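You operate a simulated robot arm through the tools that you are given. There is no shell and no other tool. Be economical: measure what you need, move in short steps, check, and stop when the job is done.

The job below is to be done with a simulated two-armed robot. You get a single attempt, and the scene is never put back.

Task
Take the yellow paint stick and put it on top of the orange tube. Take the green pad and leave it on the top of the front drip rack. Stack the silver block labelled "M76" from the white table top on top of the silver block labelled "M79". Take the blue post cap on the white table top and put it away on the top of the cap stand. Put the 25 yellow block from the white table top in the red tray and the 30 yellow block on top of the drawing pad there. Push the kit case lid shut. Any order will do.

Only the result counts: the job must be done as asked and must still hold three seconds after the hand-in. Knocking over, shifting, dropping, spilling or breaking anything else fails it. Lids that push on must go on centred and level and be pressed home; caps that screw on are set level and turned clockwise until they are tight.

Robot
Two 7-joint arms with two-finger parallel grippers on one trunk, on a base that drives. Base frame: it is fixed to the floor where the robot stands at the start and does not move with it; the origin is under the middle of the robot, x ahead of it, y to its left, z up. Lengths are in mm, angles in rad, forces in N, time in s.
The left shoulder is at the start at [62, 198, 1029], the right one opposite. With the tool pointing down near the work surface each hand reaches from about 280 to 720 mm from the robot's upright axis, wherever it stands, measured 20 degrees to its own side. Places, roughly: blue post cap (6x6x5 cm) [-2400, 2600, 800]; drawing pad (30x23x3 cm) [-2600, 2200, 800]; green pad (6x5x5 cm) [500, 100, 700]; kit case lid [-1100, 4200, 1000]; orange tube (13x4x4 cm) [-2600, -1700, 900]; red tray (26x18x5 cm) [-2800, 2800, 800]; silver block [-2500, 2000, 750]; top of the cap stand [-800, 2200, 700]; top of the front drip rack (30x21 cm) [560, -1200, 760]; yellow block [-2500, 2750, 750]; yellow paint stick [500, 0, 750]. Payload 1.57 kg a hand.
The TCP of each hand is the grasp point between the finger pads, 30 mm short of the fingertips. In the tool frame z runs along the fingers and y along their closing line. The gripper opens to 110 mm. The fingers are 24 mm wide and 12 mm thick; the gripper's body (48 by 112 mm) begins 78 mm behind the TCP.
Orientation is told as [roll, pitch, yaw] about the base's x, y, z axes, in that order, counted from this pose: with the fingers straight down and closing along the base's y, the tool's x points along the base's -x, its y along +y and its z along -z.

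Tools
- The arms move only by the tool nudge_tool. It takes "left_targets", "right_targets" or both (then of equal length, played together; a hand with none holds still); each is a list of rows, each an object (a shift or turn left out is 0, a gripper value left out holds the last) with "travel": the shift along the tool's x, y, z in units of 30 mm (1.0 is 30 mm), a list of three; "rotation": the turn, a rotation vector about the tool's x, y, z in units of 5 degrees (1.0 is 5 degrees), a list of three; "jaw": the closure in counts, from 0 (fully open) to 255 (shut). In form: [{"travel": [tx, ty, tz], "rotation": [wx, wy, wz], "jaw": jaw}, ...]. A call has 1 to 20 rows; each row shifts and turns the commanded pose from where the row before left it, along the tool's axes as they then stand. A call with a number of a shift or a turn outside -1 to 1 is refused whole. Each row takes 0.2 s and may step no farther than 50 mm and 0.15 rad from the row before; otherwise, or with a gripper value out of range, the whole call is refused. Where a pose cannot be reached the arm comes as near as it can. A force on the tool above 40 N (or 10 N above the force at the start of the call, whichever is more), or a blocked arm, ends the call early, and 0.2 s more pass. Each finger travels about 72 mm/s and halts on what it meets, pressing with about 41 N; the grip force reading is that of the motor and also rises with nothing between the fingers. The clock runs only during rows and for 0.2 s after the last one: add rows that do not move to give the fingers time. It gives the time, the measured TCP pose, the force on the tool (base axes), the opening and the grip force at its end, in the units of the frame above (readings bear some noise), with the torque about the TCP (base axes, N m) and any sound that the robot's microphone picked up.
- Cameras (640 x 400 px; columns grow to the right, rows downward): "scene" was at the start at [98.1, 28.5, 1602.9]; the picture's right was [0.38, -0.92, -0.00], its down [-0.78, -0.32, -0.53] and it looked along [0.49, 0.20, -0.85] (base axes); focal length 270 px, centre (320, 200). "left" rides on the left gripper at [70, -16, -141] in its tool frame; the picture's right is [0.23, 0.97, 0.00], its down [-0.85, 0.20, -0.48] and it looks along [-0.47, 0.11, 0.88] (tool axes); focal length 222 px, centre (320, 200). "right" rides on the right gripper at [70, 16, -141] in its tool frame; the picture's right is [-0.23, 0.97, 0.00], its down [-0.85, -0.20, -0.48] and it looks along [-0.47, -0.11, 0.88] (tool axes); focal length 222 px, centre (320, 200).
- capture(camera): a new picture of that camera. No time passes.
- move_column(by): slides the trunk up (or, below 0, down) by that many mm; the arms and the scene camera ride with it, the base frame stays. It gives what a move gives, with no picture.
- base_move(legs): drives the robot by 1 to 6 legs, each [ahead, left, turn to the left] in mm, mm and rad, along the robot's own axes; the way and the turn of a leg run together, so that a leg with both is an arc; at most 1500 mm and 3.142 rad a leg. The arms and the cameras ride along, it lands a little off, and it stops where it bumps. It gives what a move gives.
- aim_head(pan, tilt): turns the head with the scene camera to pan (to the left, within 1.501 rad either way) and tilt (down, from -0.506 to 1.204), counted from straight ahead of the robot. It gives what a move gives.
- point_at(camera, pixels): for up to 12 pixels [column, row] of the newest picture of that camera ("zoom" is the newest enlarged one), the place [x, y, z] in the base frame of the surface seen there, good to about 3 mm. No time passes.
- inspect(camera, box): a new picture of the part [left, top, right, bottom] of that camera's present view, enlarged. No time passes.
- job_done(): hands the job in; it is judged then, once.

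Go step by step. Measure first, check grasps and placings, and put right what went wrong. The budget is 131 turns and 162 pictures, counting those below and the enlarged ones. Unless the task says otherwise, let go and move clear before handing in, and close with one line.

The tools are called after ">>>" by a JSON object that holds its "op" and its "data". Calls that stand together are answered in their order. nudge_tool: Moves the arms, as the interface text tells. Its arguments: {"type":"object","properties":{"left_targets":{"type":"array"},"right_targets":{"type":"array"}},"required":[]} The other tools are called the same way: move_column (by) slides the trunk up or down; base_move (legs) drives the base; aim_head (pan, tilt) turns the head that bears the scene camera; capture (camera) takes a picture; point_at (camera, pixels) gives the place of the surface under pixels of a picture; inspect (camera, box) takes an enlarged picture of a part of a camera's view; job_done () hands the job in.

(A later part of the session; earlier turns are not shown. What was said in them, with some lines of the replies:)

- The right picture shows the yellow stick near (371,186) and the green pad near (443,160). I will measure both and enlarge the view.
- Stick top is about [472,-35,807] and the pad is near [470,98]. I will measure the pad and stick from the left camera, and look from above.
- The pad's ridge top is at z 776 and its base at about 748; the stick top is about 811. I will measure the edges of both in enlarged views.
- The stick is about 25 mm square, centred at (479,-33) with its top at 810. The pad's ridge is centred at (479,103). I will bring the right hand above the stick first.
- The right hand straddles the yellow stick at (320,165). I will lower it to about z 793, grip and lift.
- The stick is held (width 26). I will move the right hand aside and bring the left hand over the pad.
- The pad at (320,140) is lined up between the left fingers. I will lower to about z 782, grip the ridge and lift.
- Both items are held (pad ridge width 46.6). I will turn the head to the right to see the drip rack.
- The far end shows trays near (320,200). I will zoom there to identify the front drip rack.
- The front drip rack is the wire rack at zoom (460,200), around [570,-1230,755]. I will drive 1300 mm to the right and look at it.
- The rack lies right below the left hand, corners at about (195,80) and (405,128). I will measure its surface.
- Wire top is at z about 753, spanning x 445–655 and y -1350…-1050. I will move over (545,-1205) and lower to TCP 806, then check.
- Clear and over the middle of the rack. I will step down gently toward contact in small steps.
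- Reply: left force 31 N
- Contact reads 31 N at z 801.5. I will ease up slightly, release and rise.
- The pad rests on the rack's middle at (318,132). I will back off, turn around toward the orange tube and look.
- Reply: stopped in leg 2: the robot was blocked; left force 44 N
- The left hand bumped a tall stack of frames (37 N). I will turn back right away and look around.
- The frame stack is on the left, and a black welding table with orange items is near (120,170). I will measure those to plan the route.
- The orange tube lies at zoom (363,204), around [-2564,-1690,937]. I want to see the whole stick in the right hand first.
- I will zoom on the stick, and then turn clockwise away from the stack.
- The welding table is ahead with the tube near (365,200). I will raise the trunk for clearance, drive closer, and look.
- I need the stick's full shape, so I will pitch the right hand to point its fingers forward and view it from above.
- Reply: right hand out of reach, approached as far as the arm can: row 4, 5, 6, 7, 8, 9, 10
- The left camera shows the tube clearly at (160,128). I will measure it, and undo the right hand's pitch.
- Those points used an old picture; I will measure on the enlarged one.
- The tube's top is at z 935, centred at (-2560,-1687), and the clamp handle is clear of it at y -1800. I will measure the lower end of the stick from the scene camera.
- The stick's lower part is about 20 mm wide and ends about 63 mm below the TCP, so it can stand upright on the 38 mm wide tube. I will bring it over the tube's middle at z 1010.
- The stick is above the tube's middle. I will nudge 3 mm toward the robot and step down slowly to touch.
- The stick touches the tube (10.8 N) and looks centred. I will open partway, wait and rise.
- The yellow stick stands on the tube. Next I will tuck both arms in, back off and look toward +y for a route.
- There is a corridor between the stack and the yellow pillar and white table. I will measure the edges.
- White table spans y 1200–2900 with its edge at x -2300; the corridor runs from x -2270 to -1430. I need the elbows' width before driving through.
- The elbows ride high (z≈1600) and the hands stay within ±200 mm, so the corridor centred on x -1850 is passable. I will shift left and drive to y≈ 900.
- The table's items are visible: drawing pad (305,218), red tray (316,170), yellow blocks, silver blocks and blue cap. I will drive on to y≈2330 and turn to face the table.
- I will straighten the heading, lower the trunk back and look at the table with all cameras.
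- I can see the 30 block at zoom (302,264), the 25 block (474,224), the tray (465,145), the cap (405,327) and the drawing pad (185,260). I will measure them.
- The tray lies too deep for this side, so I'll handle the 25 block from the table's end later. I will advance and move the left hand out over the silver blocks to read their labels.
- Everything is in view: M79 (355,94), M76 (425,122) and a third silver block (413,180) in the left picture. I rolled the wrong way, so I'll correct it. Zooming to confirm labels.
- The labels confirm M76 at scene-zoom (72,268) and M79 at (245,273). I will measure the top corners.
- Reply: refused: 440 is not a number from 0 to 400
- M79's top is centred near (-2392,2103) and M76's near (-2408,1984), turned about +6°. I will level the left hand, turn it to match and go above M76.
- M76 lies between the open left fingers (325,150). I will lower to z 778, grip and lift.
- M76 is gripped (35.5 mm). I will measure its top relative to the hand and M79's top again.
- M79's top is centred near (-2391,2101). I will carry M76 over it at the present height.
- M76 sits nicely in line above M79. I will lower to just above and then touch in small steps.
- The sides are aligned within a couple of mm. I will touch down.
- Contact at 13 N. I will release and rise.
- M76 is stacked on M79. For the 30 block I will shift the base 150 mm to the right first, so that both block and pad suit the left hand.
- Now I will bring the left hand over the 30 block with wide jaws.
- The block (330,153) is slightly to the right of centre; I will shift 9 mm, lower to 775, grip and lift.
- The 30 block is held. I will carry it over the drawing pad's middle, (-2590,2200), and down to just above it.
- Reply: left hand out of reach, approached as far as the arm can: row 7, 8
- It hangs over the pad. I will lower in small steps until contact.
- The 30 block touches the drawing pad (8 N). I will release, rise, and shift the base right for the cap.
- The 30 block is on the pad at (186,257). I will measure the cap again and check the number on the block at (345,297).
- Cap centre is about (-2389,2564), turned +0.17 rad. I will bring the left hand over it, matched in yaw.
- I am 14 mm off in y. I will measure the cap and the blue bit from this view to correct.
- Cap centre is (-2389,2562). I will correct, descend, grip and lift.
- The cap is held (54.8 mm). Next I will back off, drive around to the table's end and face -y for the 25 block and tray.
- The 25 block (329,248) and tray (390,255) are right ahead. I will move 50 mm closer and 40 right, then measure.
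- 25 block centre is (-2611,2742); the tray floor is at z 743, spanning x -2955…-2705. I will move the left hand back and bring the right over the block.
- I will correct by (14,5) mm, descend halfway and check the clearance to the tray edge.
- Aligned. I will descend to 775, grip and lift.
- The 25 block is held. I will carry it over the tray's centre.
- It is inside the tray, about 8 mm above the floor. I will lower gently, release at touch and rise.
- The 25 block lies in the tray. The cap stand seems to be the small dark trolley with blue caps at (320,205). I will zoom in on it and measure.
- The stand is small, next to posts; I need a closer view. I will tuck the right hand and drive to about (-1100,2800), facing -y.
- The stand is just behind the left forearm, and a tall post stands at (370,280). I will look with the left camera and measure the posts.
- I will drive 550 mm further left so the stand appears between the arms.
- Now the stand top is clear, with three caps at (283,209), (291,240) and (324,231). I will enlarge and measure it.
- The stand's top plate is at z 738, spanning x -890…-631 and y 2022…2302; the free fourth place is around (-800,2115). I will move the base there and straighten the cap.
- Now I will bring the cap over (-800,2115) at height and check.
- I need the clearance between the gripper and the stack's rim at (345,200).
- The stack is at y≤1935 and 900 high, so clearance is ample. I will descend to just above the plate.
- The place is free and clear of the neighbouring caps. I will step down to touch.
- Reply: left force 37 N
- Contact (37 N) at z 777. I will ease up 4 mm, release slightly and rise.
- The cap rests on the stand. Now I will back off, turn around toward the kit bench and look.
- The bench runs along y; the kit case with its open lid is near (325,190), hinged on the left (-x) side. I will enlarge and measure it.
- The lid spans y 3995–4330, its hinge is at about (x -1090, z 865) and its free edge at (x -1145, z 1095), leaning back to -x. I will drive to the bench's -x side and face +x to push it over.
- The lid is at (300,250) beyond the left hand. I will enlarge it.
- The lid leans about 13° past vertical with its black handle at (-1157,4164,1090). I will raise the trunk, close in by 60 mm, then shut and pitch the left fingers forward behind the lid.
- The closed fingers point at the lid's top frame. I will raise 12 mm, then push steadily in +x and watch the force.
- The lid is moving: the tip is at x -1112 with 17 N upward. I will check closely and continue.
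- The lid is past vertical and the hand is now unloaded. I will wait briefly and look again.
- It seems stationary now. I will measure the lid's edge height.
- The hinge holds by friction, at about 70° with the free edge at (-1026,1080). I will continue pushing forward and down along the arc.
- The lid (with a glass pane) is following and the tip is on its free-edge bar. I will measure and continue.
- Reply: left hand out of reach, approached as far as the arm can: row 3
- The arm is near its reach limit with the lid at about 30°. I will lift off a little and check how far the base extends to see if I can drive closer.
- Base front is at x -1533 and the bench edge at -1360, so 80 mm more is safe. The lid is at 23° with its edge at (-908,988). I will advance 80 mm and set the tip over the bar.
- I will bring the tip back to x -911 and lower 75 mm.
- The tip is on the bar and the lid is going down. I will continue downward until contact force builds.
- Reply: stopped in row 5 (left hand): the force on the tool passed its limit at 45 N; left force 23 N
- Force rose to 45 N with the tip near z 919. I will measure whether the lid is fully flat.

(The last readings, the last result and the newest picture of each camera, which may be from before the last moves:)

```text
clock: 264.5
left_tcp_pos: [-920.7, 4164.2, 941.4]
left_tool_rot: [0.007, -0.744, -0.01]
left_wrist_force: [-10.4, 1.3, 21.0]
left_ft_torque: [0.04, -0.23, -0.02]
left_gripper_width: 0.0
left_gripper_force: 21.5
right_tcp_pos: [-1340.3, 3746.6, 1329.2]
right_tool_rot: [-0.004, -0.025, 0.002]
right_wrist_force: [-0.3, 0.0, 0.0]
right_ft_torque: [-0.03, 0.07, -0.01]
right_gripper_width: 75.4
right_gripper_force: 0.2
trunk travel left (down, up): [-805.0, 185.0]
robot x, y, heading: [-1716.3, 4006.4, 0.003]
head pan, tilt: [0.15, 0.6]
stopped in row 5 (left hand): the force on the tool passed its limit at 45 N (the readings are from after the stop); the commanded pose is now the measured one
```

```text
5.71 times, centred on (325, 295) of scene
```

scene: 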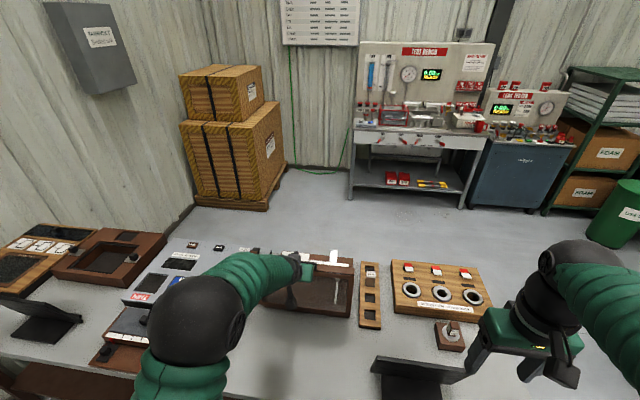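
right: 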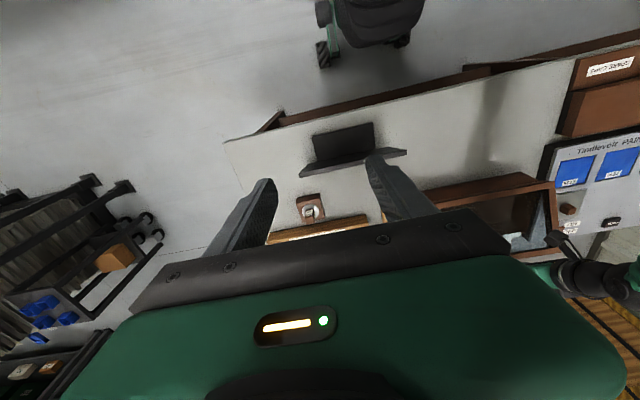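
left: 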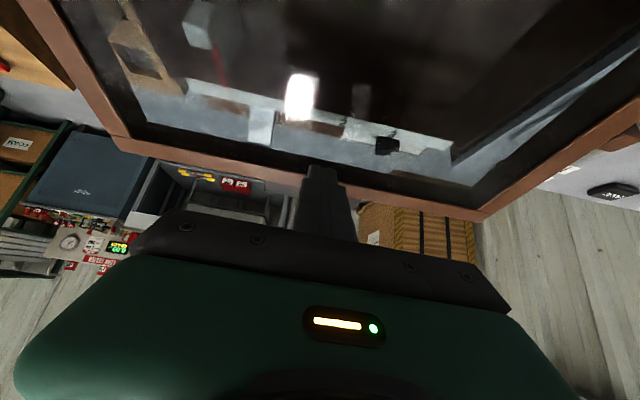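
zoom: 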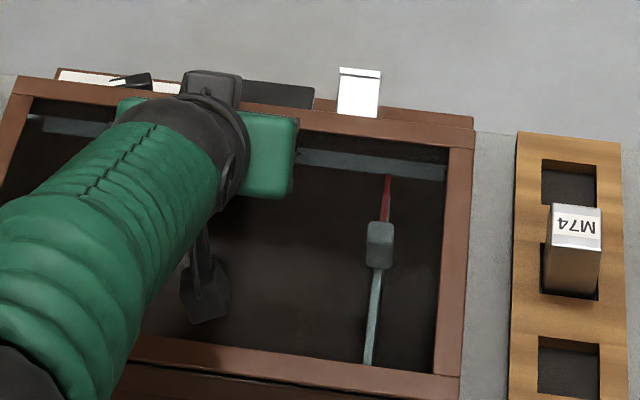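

The lid is level at z 914 all around, so it is shut. I will lift off and verify it stays.

>>> {"op": "move_column", "data": {"by": 80}}

>>> {"op": "nudge_tool", "data": {"left_targets": [{"travel": [0, 0, -1]}, {"travel": [0, 0, -1]}, {"travel": [0, 0, -1]}, {"travel": [0, 0, -1]}, {"travel": [0, 0, -1]}, {"travel": [0, 0, -1]}, {"travel": [0, 0, -1]}, {}]}}

>>> {"op": "capture", "data": {"camera": "scene"}}

>>> {"op": "inspect", "data": {"camera": "scene", "box": [220, 220, 420, 370]}}

```text
clock: 265.7
left_tcp_pos: [-917.4, 4164.3, 1012.7]
left_tool_rot: [0.007, -0.732, -0.008]
left_wrist_force: [1.0, 0.9, 0.2]
left_ft_torque: [0.0, -0.02, 0.01]
left_gripper_width: 0.0
left_gripper_force: 20.9
right_tcp_pos: [-1332.2, 3747.1, 1406.4]
right_tool_rot: [-0.005, -0.02, 0.005]
right_wrist_force: [0.0, -0.4, -0.9]
right_ft_torque: [0.02, 0.01, -0.01]
right_gripper_width: 75.5
right_gripper_force: 0.0
trunk travel left (down, up): [-885.0, 105.0]
robot x, y, heading: [-1711.1, 4004.3, 0.001]
head pan, tilt: [0.15, 0.6]
```

```text
clock: 267.5
left_tcp_pos: [-1061.1, 4163.5, 1170.4]
left_tool_rot: [0.007, -0.732, -0.007]
left_wrist_force: [0.4, 0.5, -0.3]
left_ft_torque: [0.01, 0.02, 0.0]
left_gripper_width: 0.1
left_gripper_force: 21.0
right_tcp_pos: [-1334.3, 3747.0, 1406.5]
right_tool_rot: [-0.004, -0.021, 0.005]
right_wrist_force: [-1.0, -1.3, -0.3]
right_ft_torque: [-0.02, 0.0, -0.03]
right_gripper_width: 75.8
right_gripper_force: 0.0
trunk travel left (down, up): [-885.0, 105.0]
robot x, y, heading: [-1717.8, 4003.4, 0.001]
head pan, tilt: [0.15, 0.6]
```

```text
49 pictures are left
```

scene: 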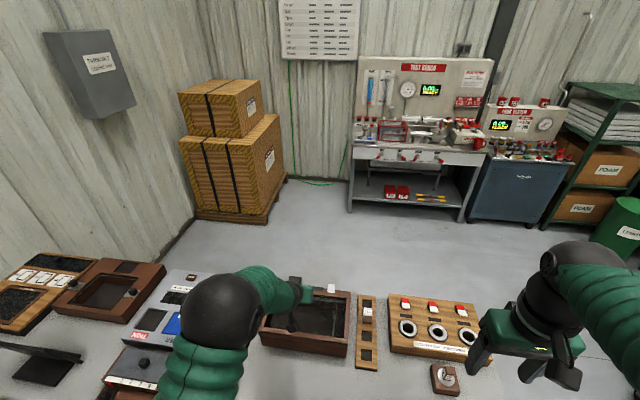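

```text
2.67 times, centred on (320, 295) of scene
```

zoom: 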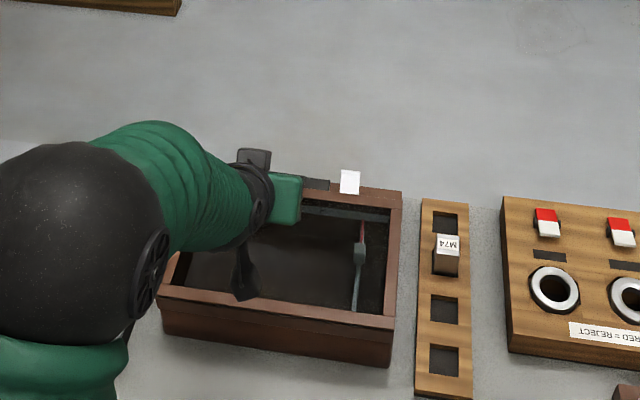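

The lid stays closed with the hand clear. I will confirm its level and retreat from the bench.

>>> {"op": "point_at", "data": {"camera": "zoom", "pixels": [[390, 205], [380, 260], [370, 318], [200, 292], [340, 200], [300, 308]]}}

>>> {"op": "base_move", "data": {"legs": [[-350, 0, 0]]}}

>>> {"op": "capture", "data": {"camera": "scene"}}

```text
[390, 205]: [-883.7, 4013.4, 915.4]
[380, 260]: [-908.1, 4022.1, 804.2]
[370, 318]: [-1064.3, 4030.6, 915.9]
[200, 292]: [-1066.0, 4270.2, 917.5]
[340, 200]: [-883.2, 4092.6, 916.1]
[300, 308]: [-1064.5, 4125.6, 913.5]
```

```text
clock: 269.8
left_tcp_pos: [-1408.0, 4167.2, 1167.9]
left_tool_rot: [0.008, -0.732, -0.006]
left_wrist_force: [-0.2, 0.2, -1.1]
left_ft_torque: [-0.03, 0.0, 0.0]
left_gripper_width: 0.3
left_gripper_force: 21.4
right_tcp_pos: [-1679.2, 3747.1, 1405.1]
right_tool_rot: [-0.004, -0.018, 0.006]
right_wrist_force: [0.5, 0.1, -0.5]
right_ft_torque: [0.01, 0.0, -0.03]
right_gripper_width: 75.5
right_gripper_force: 0.0
trunk travel left (down, up): [-885.0, 105.0]
robot x, y, heading: [-2062.1, 4005.0, 0.002]
head pan, tilt: [0.15, 0.6]
```

```text
47 pictures are left
```

scene: 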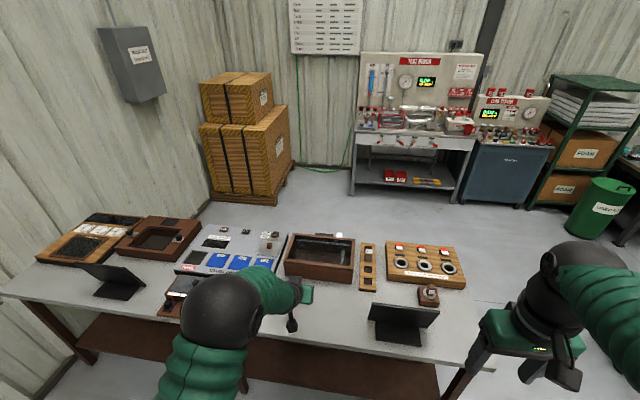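

The lid is shut and level (914–917). I will take one last look at the white table over the right shoulder.

>>> {"op": "aim_head", "data": {"pan": -1.5, "tilt": 0.5}}

>>> {"op": "capture", "data": {"camera": "scene"}}

>>> {"op": "inspect", "data": {"camera": "scene", "box": [340, 150, 560, 330]}}

```text
clock: 271.5
left_tcp_pos: [-1414.4, 4165.6, 1172.6]
left_tool_rot: [0.007, -0.734, -0.006]
left_wrist_force: [-0.5, -0.2, -0.8]
left_ft_torque: [0.0, 0.02, 0.02]
left_gripper_width: 0.0
left_gripper_force: 21.4
right_tcp_pos: [-1686.0, 3747.3, 1407.5]
right_tool_rot: [-0.004, -0.02, 0.007]
right_wrist_force: [0.2, -0.3, -0.5]
right_ft_torque: [0.02, 0.02, 0.0]
right_gripper_width: 75.6
right_gripper_force: 0.0
trunk travel left (down, up): [-885.0, 105.0]
robot x, y, heading: [-2066.0, 4003.3, 0.004]
head pan, tilt: [-1.499, 0.499]
```

```text
46 pictures are left
```

scene: 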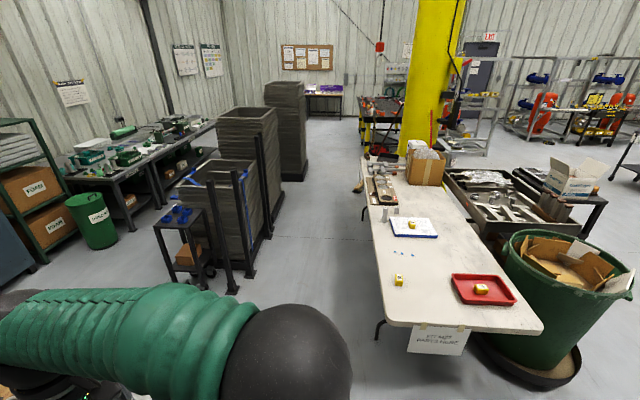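

```text
2.22 times, centred on (450, 240) of scene
```

zoom: 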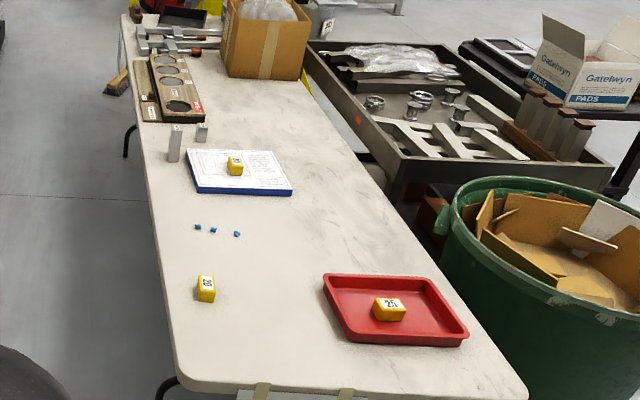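

The stack stands at (174,143), the 30 block is on the pad, the 25 block is in the tray, and the cap is on the stand. All is in place, so I hand in.

>>> {"op": "job_done", "data": {}}

```text
The job is handed in.
```

All seven placements are done and the job is handed in. One problem: while turning near the start, the left hand bumped the tall frame stack with about 40 N. The stack looked undisturbed, but I did not measure it.
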